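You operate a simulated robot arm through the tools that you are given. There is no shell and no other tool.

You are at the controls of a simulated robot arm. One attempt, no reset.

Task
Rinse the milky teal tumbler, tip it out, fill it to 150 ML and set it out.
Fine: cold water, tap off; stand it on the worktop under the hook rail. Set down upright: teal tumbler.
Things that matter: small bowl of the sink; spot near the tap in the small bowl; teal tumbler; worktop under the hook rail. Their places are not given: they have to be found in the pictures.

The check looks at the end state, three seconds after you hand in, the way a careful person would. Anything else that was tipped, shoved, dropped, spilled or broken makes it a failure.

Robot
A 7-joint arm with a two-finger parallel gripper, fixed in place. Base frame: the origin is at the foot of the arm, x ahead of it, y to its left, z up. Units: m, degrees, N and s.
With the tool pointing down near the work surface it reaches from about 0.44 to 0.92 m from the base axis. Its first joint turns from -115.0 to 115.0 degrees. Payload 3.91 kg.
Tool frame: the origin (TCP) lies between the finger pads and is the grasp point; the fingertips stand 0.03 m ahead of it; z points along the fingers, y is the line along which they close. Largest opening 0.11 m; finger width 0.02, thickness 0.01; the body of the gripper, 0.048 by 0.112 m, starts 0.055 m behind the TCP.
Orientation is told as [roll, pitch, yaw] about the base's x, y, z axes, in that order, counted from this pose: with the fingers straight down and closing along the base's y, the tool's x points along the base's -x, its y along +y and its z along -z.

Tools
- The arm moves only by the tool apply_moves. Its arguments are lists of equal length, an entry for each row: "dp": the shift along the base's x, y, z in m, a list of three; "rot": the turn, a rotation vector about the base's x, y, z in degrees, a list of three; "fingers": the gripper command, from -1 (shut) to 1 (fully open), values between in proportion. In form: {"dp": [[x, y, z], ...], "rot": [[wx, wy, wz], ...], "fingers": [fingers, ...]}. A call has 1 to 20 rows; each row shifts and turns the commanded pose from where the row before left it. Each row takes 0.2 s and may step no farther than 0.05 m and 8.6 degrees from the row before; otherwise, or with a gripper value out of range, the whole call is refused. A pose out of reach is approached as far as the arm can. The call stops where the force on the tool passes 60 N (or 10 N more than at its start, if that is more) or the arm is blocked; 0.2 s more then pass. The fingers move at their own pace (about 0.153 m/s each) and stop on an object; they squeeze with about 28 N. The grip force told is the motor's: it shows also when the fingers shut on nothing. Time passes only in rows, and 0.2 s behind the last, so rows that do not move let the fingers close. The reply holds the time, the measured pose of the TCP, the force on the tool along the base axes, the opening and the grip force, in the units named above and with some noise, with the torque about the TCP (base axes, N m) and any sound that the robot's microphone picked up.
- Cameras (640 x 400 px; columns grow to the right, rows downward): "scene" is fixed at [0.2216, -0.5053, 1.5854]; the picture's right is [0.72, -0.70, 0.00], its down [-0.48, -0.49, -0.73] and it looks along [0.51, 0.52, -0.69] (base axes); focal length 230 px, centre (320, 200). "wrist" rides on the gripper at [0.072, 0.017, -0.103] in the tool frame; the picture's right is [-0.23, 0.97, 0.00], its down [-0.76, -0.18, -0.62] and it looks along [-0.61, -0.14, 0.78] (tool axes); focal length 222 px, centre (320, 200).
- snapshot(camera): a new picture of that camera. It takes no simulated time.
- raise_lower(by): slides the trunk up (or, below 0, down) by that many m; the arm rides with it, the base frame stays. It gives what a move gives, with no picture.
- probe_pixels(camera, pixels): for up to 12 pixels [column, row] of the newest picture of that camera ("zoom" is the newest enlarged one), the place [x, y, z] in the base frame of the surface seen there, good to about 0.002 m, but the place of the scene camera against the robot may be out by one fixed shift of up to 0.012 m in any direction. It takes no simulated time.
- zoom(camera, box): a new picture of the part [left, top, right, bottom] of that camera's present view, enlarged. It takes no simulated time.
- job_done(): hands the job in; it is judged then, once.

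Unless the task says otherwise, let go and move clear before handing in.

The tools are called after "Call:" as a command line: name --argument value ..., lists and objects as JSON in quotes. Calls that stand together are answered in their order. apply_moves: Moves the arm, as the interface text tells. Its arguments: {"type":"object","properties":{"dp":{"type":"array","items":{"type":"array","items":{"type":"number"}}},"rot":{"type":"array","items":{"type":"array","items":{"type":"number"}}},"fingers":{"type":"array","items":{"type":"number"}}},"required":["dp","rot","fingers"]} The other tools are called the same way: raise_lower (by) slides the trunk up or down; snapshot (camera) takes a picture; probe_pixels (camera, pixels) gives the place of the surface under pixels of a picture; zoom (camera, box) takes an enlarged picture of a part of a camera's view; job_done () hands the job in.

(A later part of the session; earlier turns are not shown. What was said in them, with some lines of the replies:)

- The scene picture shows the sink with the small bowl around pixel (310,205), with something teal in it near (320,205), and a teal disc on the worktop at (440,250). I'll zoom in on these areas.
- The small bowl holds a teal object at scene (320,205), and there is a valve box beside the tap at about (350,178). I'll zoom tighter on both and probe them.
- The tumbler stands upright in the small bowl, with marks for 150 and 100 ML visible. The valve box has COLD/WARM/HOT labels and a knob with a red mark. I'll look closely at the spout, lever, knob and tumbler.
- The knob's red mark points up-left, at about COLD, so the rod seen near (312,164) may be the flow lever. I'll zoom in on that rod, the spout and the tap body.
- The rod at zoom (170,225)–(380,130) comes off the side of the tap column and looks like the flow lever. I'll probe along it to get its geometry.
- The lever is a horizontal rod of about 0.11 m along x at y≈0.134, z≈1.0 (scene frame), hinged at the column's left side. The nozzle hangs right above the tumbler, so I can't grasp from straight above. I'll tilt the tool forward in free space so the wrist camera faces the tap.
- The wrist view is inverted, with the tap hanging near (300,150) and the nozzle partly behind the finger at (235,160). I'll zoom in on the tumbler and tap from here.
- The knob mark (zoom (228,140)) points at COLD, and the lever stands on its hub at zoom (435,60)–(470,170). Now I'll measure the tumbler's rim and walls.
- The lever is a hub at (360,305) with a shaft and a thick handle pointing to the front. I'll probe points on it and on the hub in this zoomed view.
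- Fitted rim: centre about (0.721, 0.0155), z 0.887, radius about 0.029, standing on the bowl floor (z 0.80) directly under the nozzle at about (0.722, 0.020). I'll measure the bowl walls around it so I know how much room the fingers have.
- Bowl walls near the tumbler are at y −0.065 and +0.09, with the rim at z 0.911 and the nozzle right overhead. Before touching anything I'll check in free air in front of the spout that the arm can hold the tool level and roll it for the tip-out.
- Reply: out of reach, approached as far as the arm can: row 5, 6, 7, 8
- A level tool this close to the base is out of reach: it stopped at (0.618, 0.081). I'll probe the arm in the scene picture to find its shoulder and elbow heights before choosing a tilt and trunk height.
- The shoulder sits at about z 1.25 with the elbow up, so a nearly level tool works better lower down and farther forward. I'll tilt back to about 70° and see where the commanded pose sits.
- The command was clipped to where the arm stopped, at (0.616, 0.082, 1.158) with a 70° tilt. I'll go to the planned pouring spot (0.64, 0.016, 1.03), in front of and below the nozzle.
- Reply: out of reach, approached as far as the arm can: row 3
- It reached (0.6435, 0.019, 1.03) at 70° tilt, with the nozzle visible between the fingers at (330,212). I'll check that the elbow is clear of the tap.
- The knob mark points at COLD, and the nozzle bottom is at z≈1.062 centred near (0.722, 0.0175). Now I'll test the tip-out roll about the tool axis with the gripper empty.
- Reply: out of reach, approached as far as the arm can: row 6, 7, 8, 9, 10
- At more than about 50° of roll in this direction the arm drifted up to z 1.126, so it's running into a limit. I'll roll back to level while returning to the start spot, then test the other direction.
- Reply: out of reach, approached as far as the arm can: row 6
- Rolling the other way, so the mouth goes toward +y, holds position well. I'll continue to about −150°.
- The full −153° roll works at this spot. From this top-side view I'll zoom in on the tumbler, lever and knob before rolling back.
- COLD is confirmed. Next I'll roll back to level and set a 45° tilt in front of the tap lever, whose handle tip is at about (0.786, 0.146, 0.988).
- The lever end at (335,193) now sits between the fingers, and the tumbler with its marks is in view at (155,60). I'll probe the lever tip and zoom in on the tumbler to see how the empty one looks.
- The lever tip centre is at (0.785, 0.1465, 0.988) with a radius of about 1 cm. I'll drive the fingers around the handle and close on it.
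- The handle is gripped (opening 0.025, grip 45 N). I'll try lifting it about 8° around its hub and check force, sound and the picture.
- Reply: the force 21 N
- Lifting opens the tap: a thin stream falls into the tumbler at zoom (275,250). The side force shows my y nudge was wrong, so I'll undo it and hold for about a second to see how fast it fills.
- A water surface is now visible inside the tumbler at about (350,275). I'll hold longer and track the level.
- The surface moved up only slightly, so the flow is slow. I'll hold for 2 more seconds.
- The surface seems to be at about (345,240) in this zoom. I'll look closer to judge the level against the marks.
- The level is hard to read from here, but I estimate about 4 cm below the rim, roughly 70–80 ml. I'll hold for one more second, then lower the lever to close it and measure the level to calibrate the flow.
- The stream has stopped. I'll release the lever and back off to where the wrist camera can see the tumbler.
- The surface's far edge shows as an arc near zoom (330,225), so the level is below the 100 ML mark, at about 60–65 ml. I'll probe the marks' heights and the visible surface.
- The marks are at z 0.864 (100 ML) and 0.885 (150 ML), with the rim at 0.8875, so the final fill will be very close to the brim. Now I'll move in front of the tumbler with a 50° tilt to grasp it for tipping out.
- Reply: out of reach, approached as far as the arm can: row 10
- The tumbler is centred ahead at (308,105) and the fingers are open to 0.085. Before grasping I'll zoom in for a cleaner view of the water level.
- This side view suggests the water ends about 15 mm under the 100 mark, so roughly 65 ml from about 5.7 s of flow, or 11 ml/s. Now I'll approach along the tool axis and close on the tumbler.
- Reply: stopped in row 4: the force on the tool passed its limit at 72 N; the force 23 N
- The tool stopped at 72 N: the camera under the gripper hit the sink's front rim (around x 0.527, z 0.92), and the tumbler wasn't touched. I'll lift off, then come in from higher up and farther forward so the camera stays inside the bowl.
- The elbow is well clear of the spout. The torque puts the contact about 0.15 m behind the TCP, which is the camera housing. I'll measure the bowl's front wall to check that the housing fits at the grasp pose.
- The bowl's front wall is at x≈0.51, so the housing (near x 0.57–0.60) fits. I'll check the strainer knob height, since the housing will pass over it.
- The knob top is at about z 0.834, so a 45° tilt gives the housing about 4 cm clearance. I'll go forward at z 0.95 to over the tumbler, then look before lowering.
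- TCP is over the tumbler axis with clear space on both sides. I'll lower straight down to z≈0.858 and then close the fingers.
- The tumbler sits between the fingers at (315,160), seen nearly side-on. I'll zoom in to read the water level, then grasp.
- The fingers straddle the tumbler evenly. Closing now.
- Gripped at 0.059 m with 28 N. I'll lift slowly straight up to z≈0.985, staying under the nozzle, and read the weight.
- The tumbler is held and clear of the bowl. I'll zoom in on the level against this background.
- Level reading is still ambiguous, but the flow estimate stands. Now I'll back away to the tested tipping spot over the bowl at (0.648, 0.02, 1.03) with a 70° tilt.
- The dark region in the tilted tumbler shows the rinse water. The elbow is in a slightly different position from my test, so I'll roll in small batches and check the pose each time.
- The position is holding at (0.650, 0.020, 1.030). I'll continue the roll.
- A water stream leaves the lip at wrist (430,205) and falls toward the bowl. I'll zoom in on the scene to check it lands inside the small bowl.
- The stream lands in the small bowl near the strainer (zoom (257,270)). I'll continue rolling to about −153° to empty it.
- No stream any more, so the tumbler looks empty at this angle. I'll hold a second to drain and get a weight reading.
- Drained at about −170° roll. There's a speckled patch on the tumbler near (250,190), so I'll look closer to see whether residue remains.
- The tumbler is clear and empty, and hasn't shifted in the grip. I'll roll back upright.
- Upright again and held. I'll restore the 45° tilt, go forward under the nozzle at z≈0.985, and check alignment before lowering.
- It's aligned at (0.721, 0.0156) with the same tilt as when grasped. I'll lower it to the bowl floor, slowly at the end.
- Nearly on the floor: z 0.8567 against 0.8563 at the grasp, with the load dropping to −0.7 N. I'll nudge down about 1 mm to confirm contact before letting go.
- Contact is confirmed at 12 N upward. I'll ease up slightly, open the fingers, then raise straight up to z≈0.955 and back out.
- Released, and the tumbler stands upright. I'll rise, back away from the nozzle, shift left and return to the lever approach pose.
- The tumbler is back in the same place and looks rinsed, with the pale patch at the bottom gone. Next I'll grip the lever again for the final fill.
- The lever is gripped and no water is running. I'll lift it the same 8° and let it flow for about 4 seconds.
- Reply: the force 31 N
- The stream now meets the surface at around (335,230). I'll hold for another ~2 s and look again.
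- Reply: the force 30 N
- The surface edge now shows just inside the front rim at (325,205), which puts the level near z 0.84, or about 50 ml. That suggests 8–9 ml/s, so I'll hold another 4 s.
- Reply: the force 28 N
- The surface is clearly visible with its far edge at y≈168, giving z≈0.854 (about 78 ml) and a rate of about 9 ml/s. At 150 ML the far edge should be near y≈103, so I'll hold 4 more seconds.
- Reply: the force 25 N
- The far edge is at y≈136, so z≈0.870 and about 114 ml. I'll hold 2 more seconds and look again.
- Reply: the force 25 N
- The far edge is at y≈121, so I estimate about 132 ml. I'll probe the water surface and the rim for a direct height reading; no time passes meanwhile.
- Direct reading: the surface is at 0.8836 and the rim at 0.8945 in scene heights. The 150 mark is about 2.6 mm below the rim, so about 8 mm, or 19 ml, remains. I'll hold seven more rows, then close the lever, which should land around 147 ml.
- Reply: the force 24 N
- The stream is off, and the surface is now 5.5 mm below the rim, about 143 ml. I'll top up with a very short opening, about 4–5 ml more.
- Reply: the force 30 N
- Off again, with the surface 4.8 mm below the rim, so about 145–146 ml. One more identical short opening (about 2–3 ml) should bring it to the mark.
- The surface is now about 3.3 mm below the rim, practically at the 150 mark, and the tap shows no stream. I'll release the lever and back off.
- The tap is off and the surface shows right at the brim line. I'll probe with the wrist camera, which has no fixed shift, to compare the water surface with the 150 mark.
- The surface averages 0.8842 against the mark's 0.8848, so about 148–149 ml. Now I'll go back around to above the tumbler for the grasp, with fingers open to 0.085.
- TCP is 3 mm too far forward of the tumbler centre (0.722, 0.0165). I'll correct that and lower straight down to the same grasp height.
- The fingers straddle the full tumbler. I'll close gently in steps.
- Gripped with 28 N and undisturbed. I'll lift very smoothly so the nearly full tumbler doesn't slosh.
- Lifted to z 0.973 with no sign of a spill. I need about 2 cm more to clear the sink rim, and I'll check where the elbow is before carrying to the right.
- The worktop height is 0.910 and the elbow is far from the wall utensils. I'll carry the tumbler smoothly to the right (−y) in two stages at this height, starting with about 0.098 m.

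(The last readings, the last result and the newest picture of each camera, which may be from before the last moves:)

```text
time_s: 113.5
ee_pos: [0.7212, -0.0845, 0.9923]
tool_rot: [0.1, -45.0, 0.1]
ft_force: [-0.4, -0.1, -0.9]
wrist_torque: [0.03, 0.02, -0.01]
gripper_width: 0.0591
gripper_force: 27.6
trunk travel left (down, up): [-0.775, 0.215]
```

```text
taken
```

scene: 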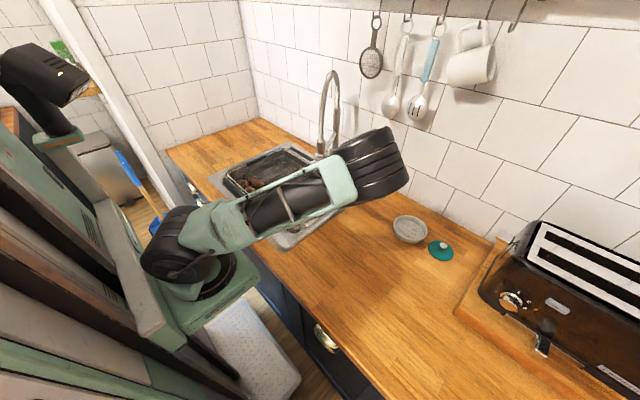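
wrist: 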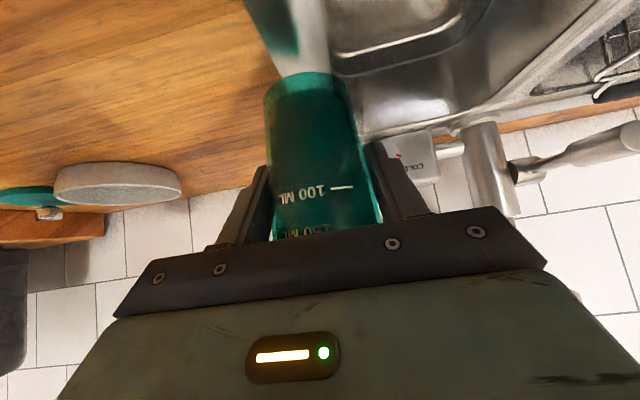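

Steady at (0.721, −0.085, 0.992), still upright. Second stage to y ≈ −0.18.

Call:
apply_moves --dp '[[0, -0.002, 0], [0, -0.004, 0], [0, -0.006, 0], [0, -0.008, 0], [0, -0.01, 0], [0, -0.01, 0], [0, -0.01, 0], [0, -0.01, 0], [0, -0.01, 0], [0, -0.01, 0], [0, -0.007, 0], [0, -0.005, 0], [0, -0.003, 0], [0, -0.001, 0], [0, 0, 0]]' --rot '[[0, 0, 0], [0, 0, 0], [0, 0, 0], [0, 0, 0], [0, 0, 0], [0, 0, 0], [0, 0, 0], [0, 0, 0], [0, 0, 0], [0, 0, 0], [0, 0, 0], [0, 0, 0], [0, 0, 0], [0, 0, 0], [0, 0, 0]]' --fingers '[-1, -1, -1, -1, -1, -1, -1, -1, -1, -1, -1, -1, -1, -1, -1]'

Call:
snapshot --camera "scene"

Call:
snapshot --camera "wrist"

```text
time_s: 116.7
ee_pos: [0.7196, -0.1786, 0.9944]
tool_rot: [0.1, -45.0, 0.1]
ft_force: [0.3, -0.3, -1.5]
wrist_torque: [-0.01, 0.0, 0.0]
gripper_width: 0.059
gripper_force: 28.7
trunk travel left (down, up): [-0.775, 0.215]
```

```text
taken
```

scene: 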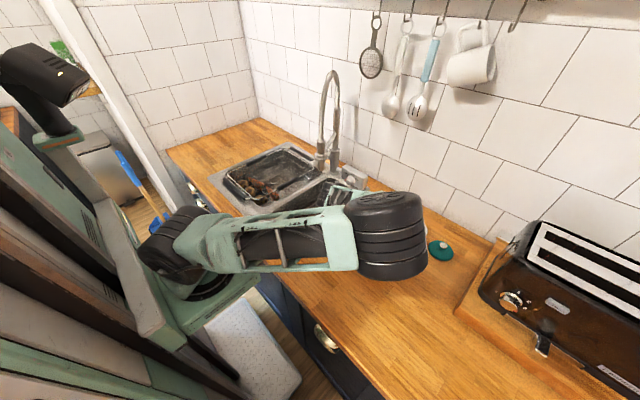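

```text
taken
```

wrist: 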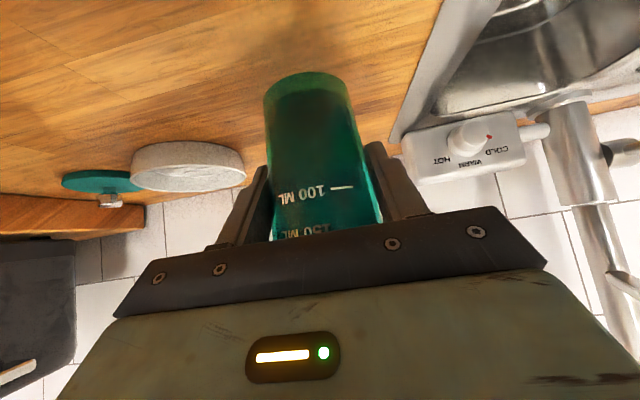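

The tumbler is over the worktop between the valve box and the dish. The elbow now looks low in the scene at (385,240), so I'll check its real height before reaching forward.

Call:
probe_pixels --camera "scene" --pixels '[[385, 210], [395, 270], [415, 240], [340, 240], [285, 240], [370, 270]]'

Call:
probe_pixels --camera "wrist" --pixels '[[240, 170], [245, 180], [190, 145], [135, 165], [395, 140], [410, 160], [400, 180], [330, 50], [260, 150], [380, 140], [190, 185], [430, 70]]'

```text
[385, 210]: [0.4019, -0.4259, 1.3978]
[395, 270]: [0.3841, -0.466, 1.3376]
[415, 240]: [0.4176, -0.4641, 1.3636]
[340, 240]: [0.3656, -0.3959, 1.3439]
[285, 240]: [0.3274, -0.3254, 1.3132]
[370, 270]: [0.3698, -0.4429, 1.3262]
```

```text
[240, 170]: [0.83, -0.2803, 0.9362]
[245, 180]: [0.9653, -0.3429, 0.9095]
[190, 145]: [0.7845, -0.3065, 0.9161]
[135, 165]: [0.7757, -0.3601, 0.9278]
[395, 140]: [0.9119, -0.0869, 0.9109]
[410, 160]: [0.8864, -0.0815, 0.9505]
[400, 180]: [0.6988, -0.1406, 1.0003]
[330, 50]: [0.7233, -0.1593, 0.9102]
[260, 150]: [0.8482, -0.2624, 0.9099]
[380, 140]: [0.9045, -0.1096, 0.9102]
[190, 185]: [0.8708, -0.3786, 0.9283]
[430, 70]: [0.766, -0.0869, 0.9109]
```

The elbow is safely at z≥1.32. The free gap runs from y −0.09 (sink edge) to −0.28 (dish), so y≈−0.18 is centred. I'll move smoothly forward 0.145 m under the hook rail.

Call:
apply_moves --dp '[[0.002, 0, 0], [0.004, 0, 0], [0.006, 0, 0], [0.008, 0, 0], [0.01, 0, 0], [0.01, 0, 0], [0.01, 0, 0], [0.01, 0, 0], [0.01, 0, 0], [0.01, 0, 0], [0.01, 0, 0], [0.01, 0, 0], [0.01, 0, 0], [0.01, 0, 0], [0.009, 0, 0], [0.007, 0, 0], [0.005, 0, 0], [0.003, 0, 0], [0.001, 0, 0], [0, 0, 0]]' --rot '[[0, 0, 0], [0, 0, 0], [0, 0, 0], [0, 0, 0], [0, 0, 0], [0, 0, 0], [0, 0, 0], [0, 0, 0], [0, 0, 0], [0, 0, 0], [0, 0, 0], [0, 0, 0], [0, 0, 0], [0, 0, 0], [0, 0, 0], [0, 0, 0], [0, 0, 0], [0, 0, 0], [0, 0, 0], [0, 0, 0]]' --fingers '[-1, -1, -1, -1, -1, -1, -1, -1, -1, -1, -1, -1, -1, -1, -1, -1, -1, -1, -1, -1]'

Call:
snapshot --camera "scene"

Call:
snapshot --camera "wrist"

```text
time_s: 120.9
ee_pos: [0.8643, -0.1793, 0.992]
tool_rot: [0.1, -45.0, 0.3]
ft_force: [0.1, 0.3, -2.4]
wrist_torque: [-0.02, 0.03, 0.01]
gripper_width: 0.0595
gripper_force: 27.9
trunk travel left (down, up): [-0.775, 0.215]
```

```text
taken
```

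scene: 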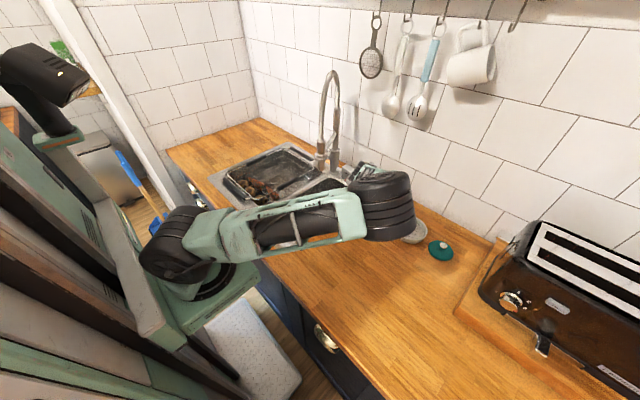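

```text
taken
```

wrist: 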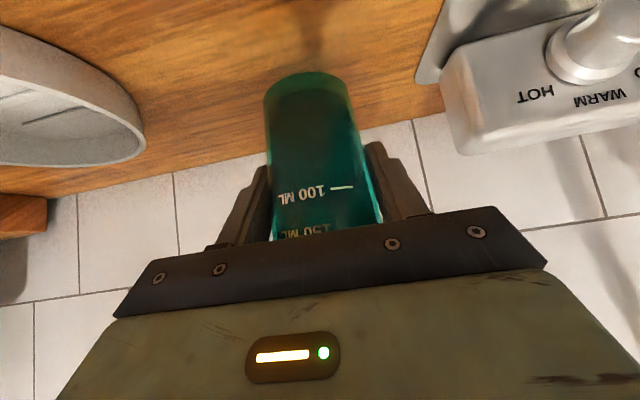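

It's positioned at (0.864, −0.179). The bottom is about 24 mm above the worktop, so I'll lower gently, creeping at the end.

Call:
apply_moves --dp '[[0, 0, -0.002], [0, 0, -0.003], [0, 0, -0.004], [0, 0, -0.004], [0, 0, -0.003], [0, 0, -0.002], [0, 0, -0.001], [0, 0, -0.001], [0, 0, -0.0007], [0, 0, 0]]' --rot '[[0, 0, 0], [0, 0, 0], [0, 0, 0], [0, 0, 0], [0, 0, 0], [0, 0, 0], [0, 0, 0], [0, 0, 0], [0, 0, 0], [0, 0, 0]]' --fingers '[-1, -1, -1, -1, -1, -1, -1, -1, -1, -1]'

Call:
snapshot --camera "wrist"

```text
time_s: 123.1
ee_pos: [0.8658, -0.1783, 0.9713]
tool_rot: [0.1, -45.0, 0.1]
ft_force: [-1.3, -0.8, -2.9]
wrist_torque: [0.0, 0.01, 0.0]
gripper_width: 0.0593
gripper_force: 27.9
trunk travel left (down, up): [-0.775, 0.215]
```

```text
taken
```

wrist: 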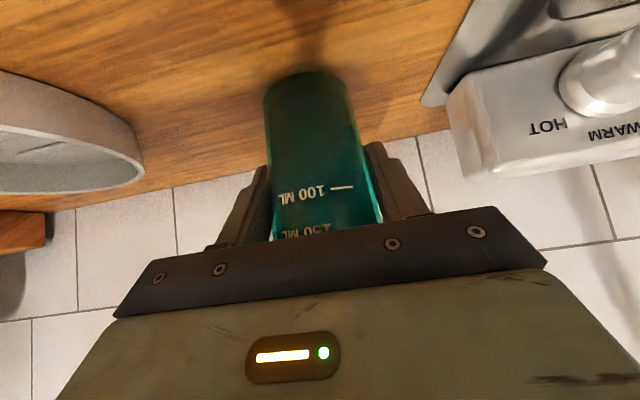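

The load is still on the tool (−2.9 N) at z 0.971, so it's a few millimetres above the worktop. I'll creep down and watch for contact.

Call:
apply_moves --dp '[[0, 0, -0.0007], [0, 0, -0.0007], [0, 0, -0.0006], [0, 0, 0]]' --rot '[[0, 0, 0], [0, 0, 0], [0, 0, 0], [0, 0, 0]]' --fingers '[-1, -1, -1, -1]'

```text
time_s: 124.1
ee_pos: [0.8643, -0.1794, 0.9709]
tool_rot: [0.1, -45.0, 0.2]
ft_force: [0.2, -0.1, -2.1]
wrist_torque: [-0.01, -0.01, 0.02]
gripper_width: 0.0592
gripper_force: 27.7
trunk travel left (down, up): [-0.775, 0.215]
```

Call:
apply_moves --dp '[[0, 0, -0.0006], [0, 0, -0.0006], [0, 0, 0]]' --rot '[[0, 0, 0], [0, 0, 0], [0, 0, 0]]' --fingers '[-1, -1, -1]'

```text
time_s: 124.9
ee_pos: [0.8647, -0.1808, 0.9692]
tool_rot: [0.1, -45.0, 0.1]
ft_force: [0.3, 0.0, -1.4]
wrist_torque: [0.02, -0.02, 0.0]
gripper_width: 0.0594
gripper_force: 28.1
trunk travel left (down, up): [-0.775, 0.215]
```

The reading is z 0.969 and the force is still negative at −1.4 N, so there's no firm contact yet. I'll keep creeping down.

Call:
apply_moves --dp '[[0, 0, -0.0006], [0, 0, -0.0004], [0, 0, 0]]' --rot '[[0, 0, 0], [0, 0, 0], [0, 0, 0]]' --fingers '[-1, -1, -1]'

```text
time_s: 125.7
ee_pos: [0.8635, -0.1798, 0.9681]
tool_rot: [0.0, -45.0, 0.2]
ft_force: [0.1, -0.3, -2.5]
wrist_torque: [0.02, -0.01, -0.01]
gripper_width: 0.0593
gripper_force: 27.9
trunk travel left (down, up): [-0.775, 0.215]
```

Still hanging at −2.5 N and z 0.968. I'll continue in half-millimetre steps.

Call:
apply_moves --dp '[[0, 0, -0.0005], [0, 0, -0.0005], [0, 0, 0]]' --rot '[[0, 0, 0], [0, 0, 0], [0, 0, 0]]' --fingers '[-1, -1, -1]'

```text
time_s: 126.5
ee_pos: [0.8658, -0.1789, 0.9667]
tool_rot: [0.1, -45.0, 0.1]
ft_force: [-0.2, 0.0, -2.1]
wrist_torque: [0.01, 0.02, 0.03]
gripper_width: 0.0593
gripper_force: 27.9
trunk travel left (down, up): [-0.775, 0.215]
```

Call:
apply_moves --dp '[[0, 0, -0.0005], [0, 0, -0.0005], [0, 0, 0]]' --rot '[[0, 0, 0], [0, 0, 0], [0, 0, 0]]' --fingers '[-1, -1, -1]'

Call:
zoom --camera "scene" --box '[320, 140, 440, 240]'

```text
time_s: 127.3
ee_pos: [0.8649, -0.1803, 0.9665]
tool_rot: [0.1, -44.9, 0.2]
ft_force: [-1.4, 0.0, -2.3]
wrist_torque: [-0.03, -0.04, 0.02]
gripper_width: 0.0595
gripper_force: 27.7
trunk travel left (down, up): [-0.775, 0.215]
```

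```text
4.00 times, centred on (380, 190) of scene
```

zoom: 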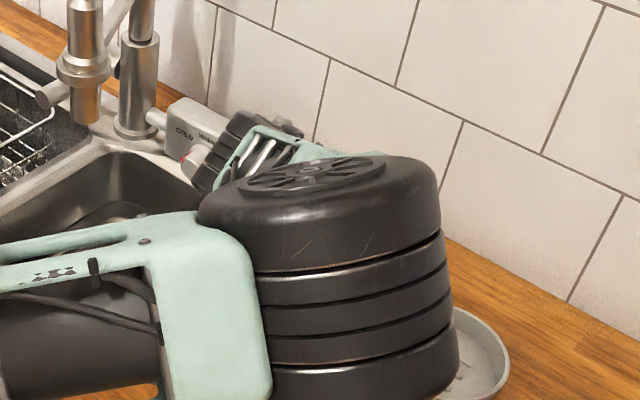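

No contact force yet, and the view of the tumbler is blocked by the elbow. I'll continue in half-millimetre steps.

Call:
apply_moves --dp '[[0, 0, -0.0005], [0, 0, 0]]' --rot '[[0, 0, 0], [0, 0, 0]]' --fingers '[-1, -1]'

Call:
snapshot --camera "wrist"

Call:
zoom --camera "wrist" --box '[240, 40, 400, 140]'

```text
time_s: 127.9
ee_pos: [0.8649, -0.1786, 0.9662]
tool_rot: [0.2, -44.9, 0.2]
ft_force: [1.1, -0.6, 0.4]
wrist_torque: [-0.05, -0.04, 0.05]
gripper_width: 0.0592
gripper_force: 28.1
trunk travel left (down, up): [-0.775, 0.215]
```

```text
taken
```

wrist: 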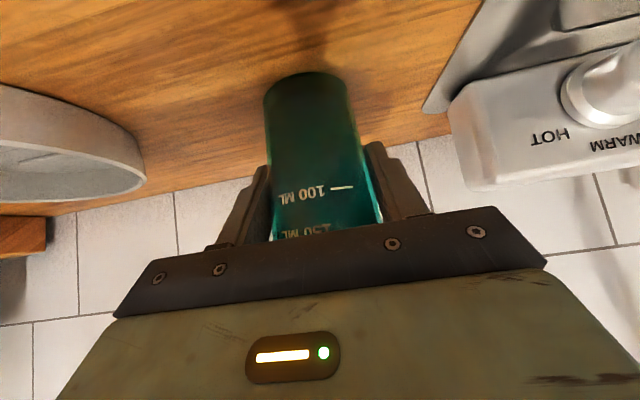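

```text
4.00 times, centred on (320, 90) of wrist
```

zoom: 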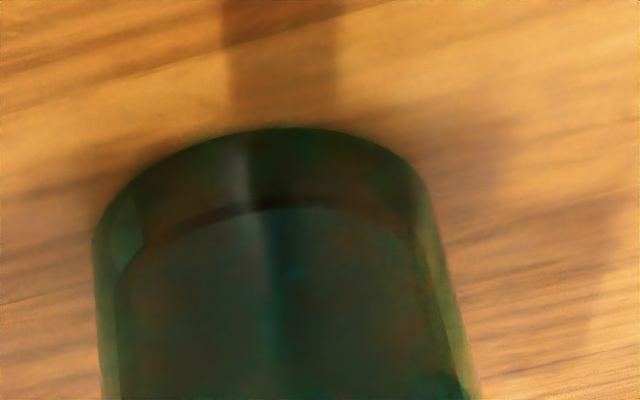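

The force has gone to +0.4 N, so the tumbler is resting on the worktop. I'll release gradually.

Call:
apply_moves --dp '[[0, 0, 0], [0, 0, 0], [0, 0, 0], [0, 0, 0], [0, 0, 0], [0, 0, 0]]' --rot '[[0, 0, 0], [0, 0, 0], [0, 0, 0], [0, 0, 0], [0, 0, 0], [0, 0, 0]]' --fingers '[0.1, 0.15, 0.25, 0.4, 0.5, 0.5]'

Call:
snapshot --camera "wrist"

```text
time_s: 129.3
ee_pos: [0.8643, -0.1791, 0.966]
tool_rot: [0.0, -45.1, 0.1]
ft_force: [-0.2, 0.2, -0.1]
wrist_torque: [0.01, 0.03, -0.02]
gripper_width: 0.0827
gripper_force: 0.1
trunk travel left (down, up): [-0.775, 0.215]
```

```text
taken
```

wrist: 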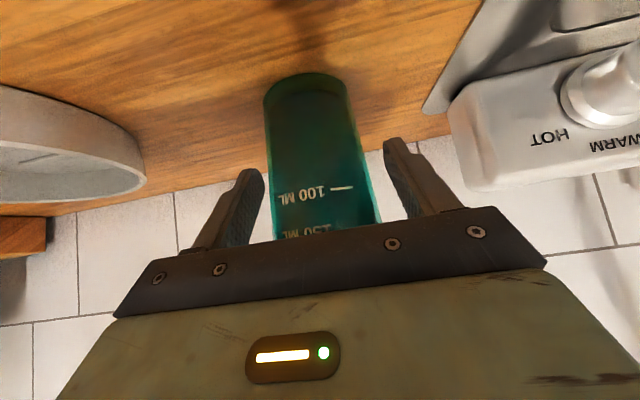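

The tumbler stands free between the open fingers. I'll retreat straight back along the tool axis.

Call:
apply_moves --dp '[[-0.003, 0, 0.003], [-0.006, 0, 0.006], [-0.01, 0, 0.01], [-0.012, 0, 0.012], [-0.014, 0, 0.014], [-0.014, 0, 0.014], [-0.014, 0, 0.014], [-0.014, 0, 0.014], [-0.014, 0, 0.014], [-0.014, 0, 0.014], [-0.02, 0, 0.014], [-0.02, 0, 0.014], [-0.02, 0, 0.014], [0, 0, 0]]' --rot '[[0, 0, 0], [0, 0, 0], [0, 0, 0], [0, 0, 0], [0, 0, 0], [0, 0, 0], [0, 0, 0], [0, 0, 0], [0, 0, 0], [0, 0, 0], [0, 0, 0], [0, 0, 0], [0, 0, 0], [0, 0, 0]]' --fingers '[0.5, 0.5, 0.5, 0.5, 0.5, 0.5, 0.5, 0.5, 0.5, 0.5, 0.5, 0.5, 0.5, 0.5]'

Call:
snapshot --camera "wrist"

Call:
snapshot --camera "scene"

```text
time_s: 132.3
ee_pos: [0.6919, -0.1783, 1.1237]
tool_rot: [0.1, -45.0, 0.1]
ft_force: [-0.4, 0.3, -0.1]
wrist_torque: [0.0, 0.01, 0.0]
gripper_width: 0.0829
gripper_force: 0.1
trunk travel left (down, up): [-0.775, 0.215]
```

```text
taken
```

wrist: 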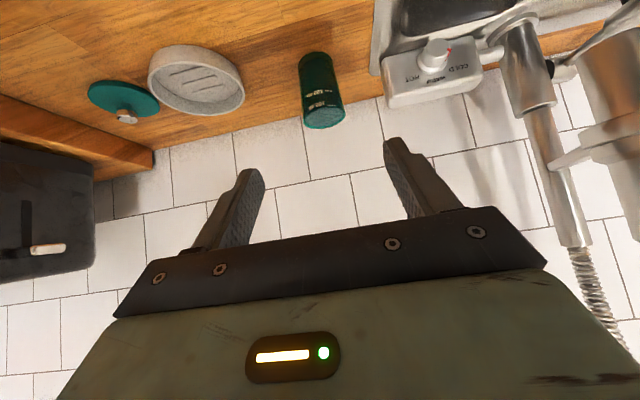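

```text
taken
```

scene: 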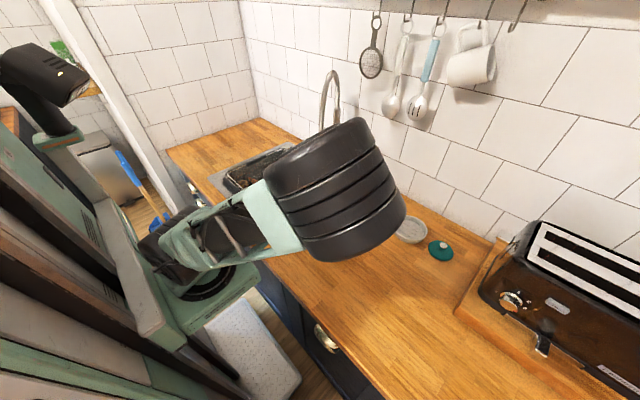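

The tumbler stands on the worktop at wrist (322,90). I'll zoom in to check level, uprightness and dryness around it.

Call:
zoom --camera "wrist" --box '[270, 30, 380, 150]'

Call:
probe_pixels --camera "wrist" --pixels '[[325, 118], [320, 117], [330, 116], [322, 121], [312, 112], [340, 110], [325, 127], [308, 60], [326, 105], [322, 90], [310, 100], [345, 115]]'

```text
3.33 times, centred on (325, 90) of wrist
```

zoom: 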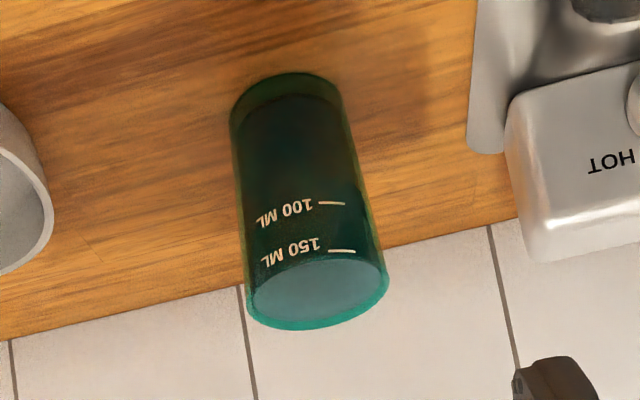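

```text
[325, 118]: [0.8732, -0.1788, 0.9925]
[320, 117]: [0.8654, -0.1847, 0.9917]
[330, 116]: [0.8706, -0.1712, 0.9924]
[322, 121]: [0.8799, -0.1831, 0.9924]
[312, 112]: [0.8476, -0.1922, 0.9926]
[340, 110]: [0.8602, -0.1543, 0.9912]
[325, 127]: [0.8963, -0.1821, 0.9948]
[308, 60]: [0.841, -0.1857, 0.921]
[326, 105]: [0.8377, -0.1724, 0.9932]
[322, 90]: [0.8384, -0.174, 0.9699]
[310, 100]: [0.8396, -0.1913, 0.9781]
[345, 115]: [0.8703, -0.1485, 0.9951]
```

The level is unchanged (surface 0.992, rim about 0.995) and the worktop looks dry. I'll move the arm up and well clear, then check the tap and the surroundings in the scene view.

Call:
apply_moves --dp '[[-0.012, 0, 0.012], [-0.012, 0, 0.012], [-0.012, 0, 0.012], [-0.012, 0, 0.012], [-0.012, 0, 0.012], [-0.012, 0, 0.012], [-0.012, 0, 0.012], [-0.012, 0, 0.012], [-0.012, 0.02, 0.01], [-0.012, 0.03, 0.01], [0, 0.035, 0], [0, 0.035, 0], [0, 0.035, 0], [0, 0.035, 0], [0, 0.035, 0], [0, 0.035, 0], [0, 0.035, 0], [0, 0.035, 0], [0, 0.03, 0], [0, 0, 0]]' --rot '[[0, 2, 0], [0, 2, 0], [0, 2, 0], [0, 2, 0], [0, 2, 0], [0, 2, 0], [0, 2, 0], [0, 2, 0], [0, 3, 0], [0, 3, 0], [0, 3, 0], [0, 3, 0], [0, 3, 0], [0, 3, 0], [0, 3, 0], [0, 3, 0], [0, 3, 0], [0, 2, 0], [0, 0, 0], [0, 0, 0]]' --fingers '[0.5, 0.5, 0.5, 0.5, 0.5, 0.5, 0.5, 0.5, 0.5, 0.5, 0.5, 0.5, 0.5, 0.5, 0.5, 0.5, 0.5, 0.5, 0.5, 0.5]'

Call:
snapshot --camera "scene"

Call:
snapshot --camera "wrist"

```text
time_s: 136.5
ee_pos: [0.573, 0.1789, 1.2403]
tool_rot: [0.1, 0.0, 0.3]
ft_force: [0.4, 0.4, 0.2]
wrist_torque: [-0.01, 0.01, 0.02]
gripper_width: 0.0824
gripper_force: 0.0
trunk travel left (down, up): [-0.775, 0.215]
```

```text
taken
```

scene: 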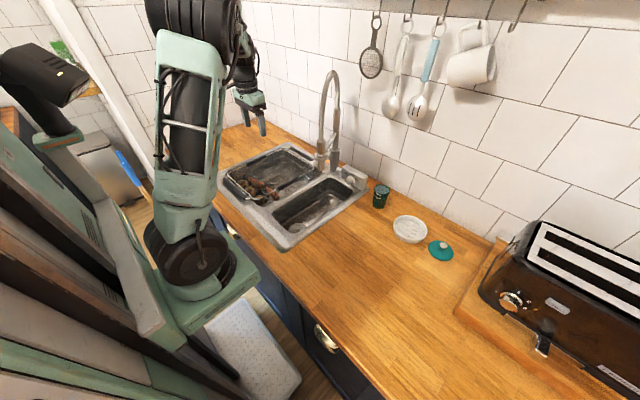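

```text
taken
```

wrist: 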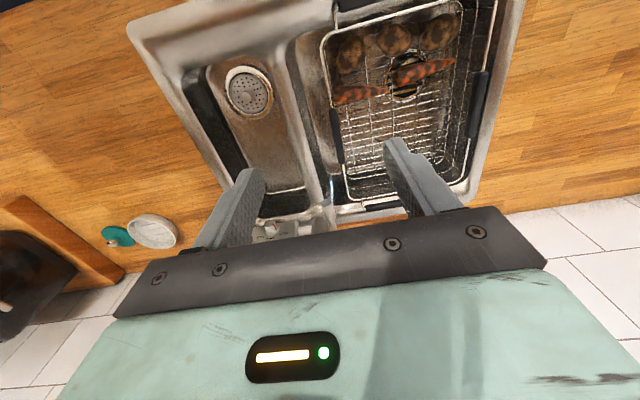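

The arm is clear and the tumbler stands at scene (381,196), under the hook rail. Last checks: zoom in on the tap for any stream or open lever, and on the tumbler.

Call:
zoom --camera "scene" --box '[290, 130, 400, 230]'

Call:
zoom --camera "scene" --box '[302, 145, 346, 180]'

Call:
zoom --camera "scene" --box '[360, 170, 410, 220]'

```text
4.00 times, centred on (345, 180) of scene
```

zoom: 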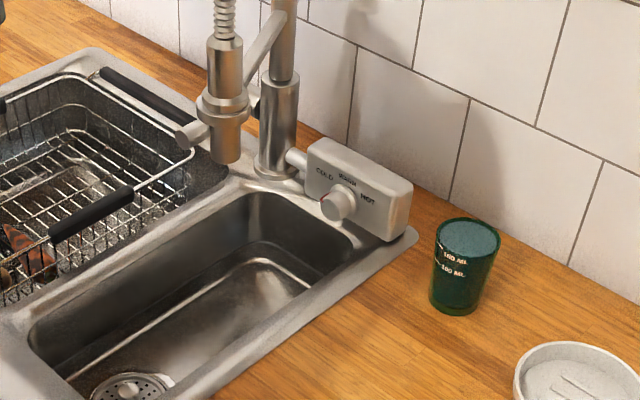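

```text
11.43 times, centred on (324, 162) of scene
```

zoom: 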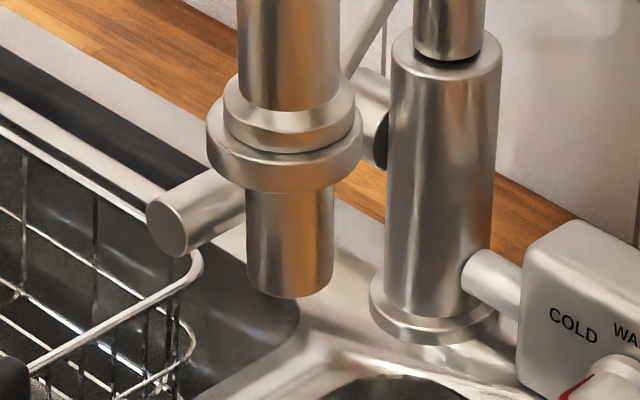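

```text
8.00 times, centred on (385, 195) of scene
```

zoom: 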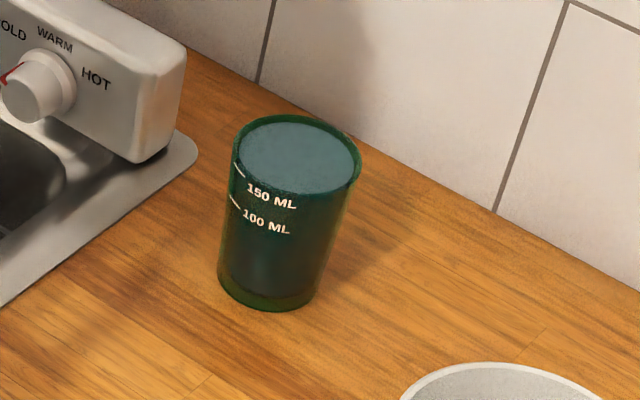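

The lever is back in its starting position with no stream and the knob still on COLD. The tumbler stands upright on the worktop under the hook rail, filled to the 150 ML mark, with nothing spilled or moved. The arm is clear, so I'm handing in.

Call:
job_done

```text
The job is handed in.
```

I rinsed the teal tumbler, tipped it out into the small bowl and filled it with cold water. It now stands upright on the worktop under the hook rail. The job is handed in, and I haven't seen the check's result.

- **Fill:** the water sits about 0.6 mm below the 150 ML mark, which I estimate at 148–149 ml. The level had not dropped after I carried it across.
- **Tap:** the lever is back where it started, no stream is showing, and the knob is still on COLD.
- **Rinse:** one rinse with an estimated 45–65 ml of water. The pale patch at the bottom of the tumbler was gone afterwards, apart from a tiny bright spot that I took for a water drop.
- **Surroundings:** I saw no water on the worktop, and nothing else looked moved. On my first approach the gripper's camera hit the sink's front rim hard enough (72 N) to stop the arm. I saw no damage, and the tumbler was not touched.
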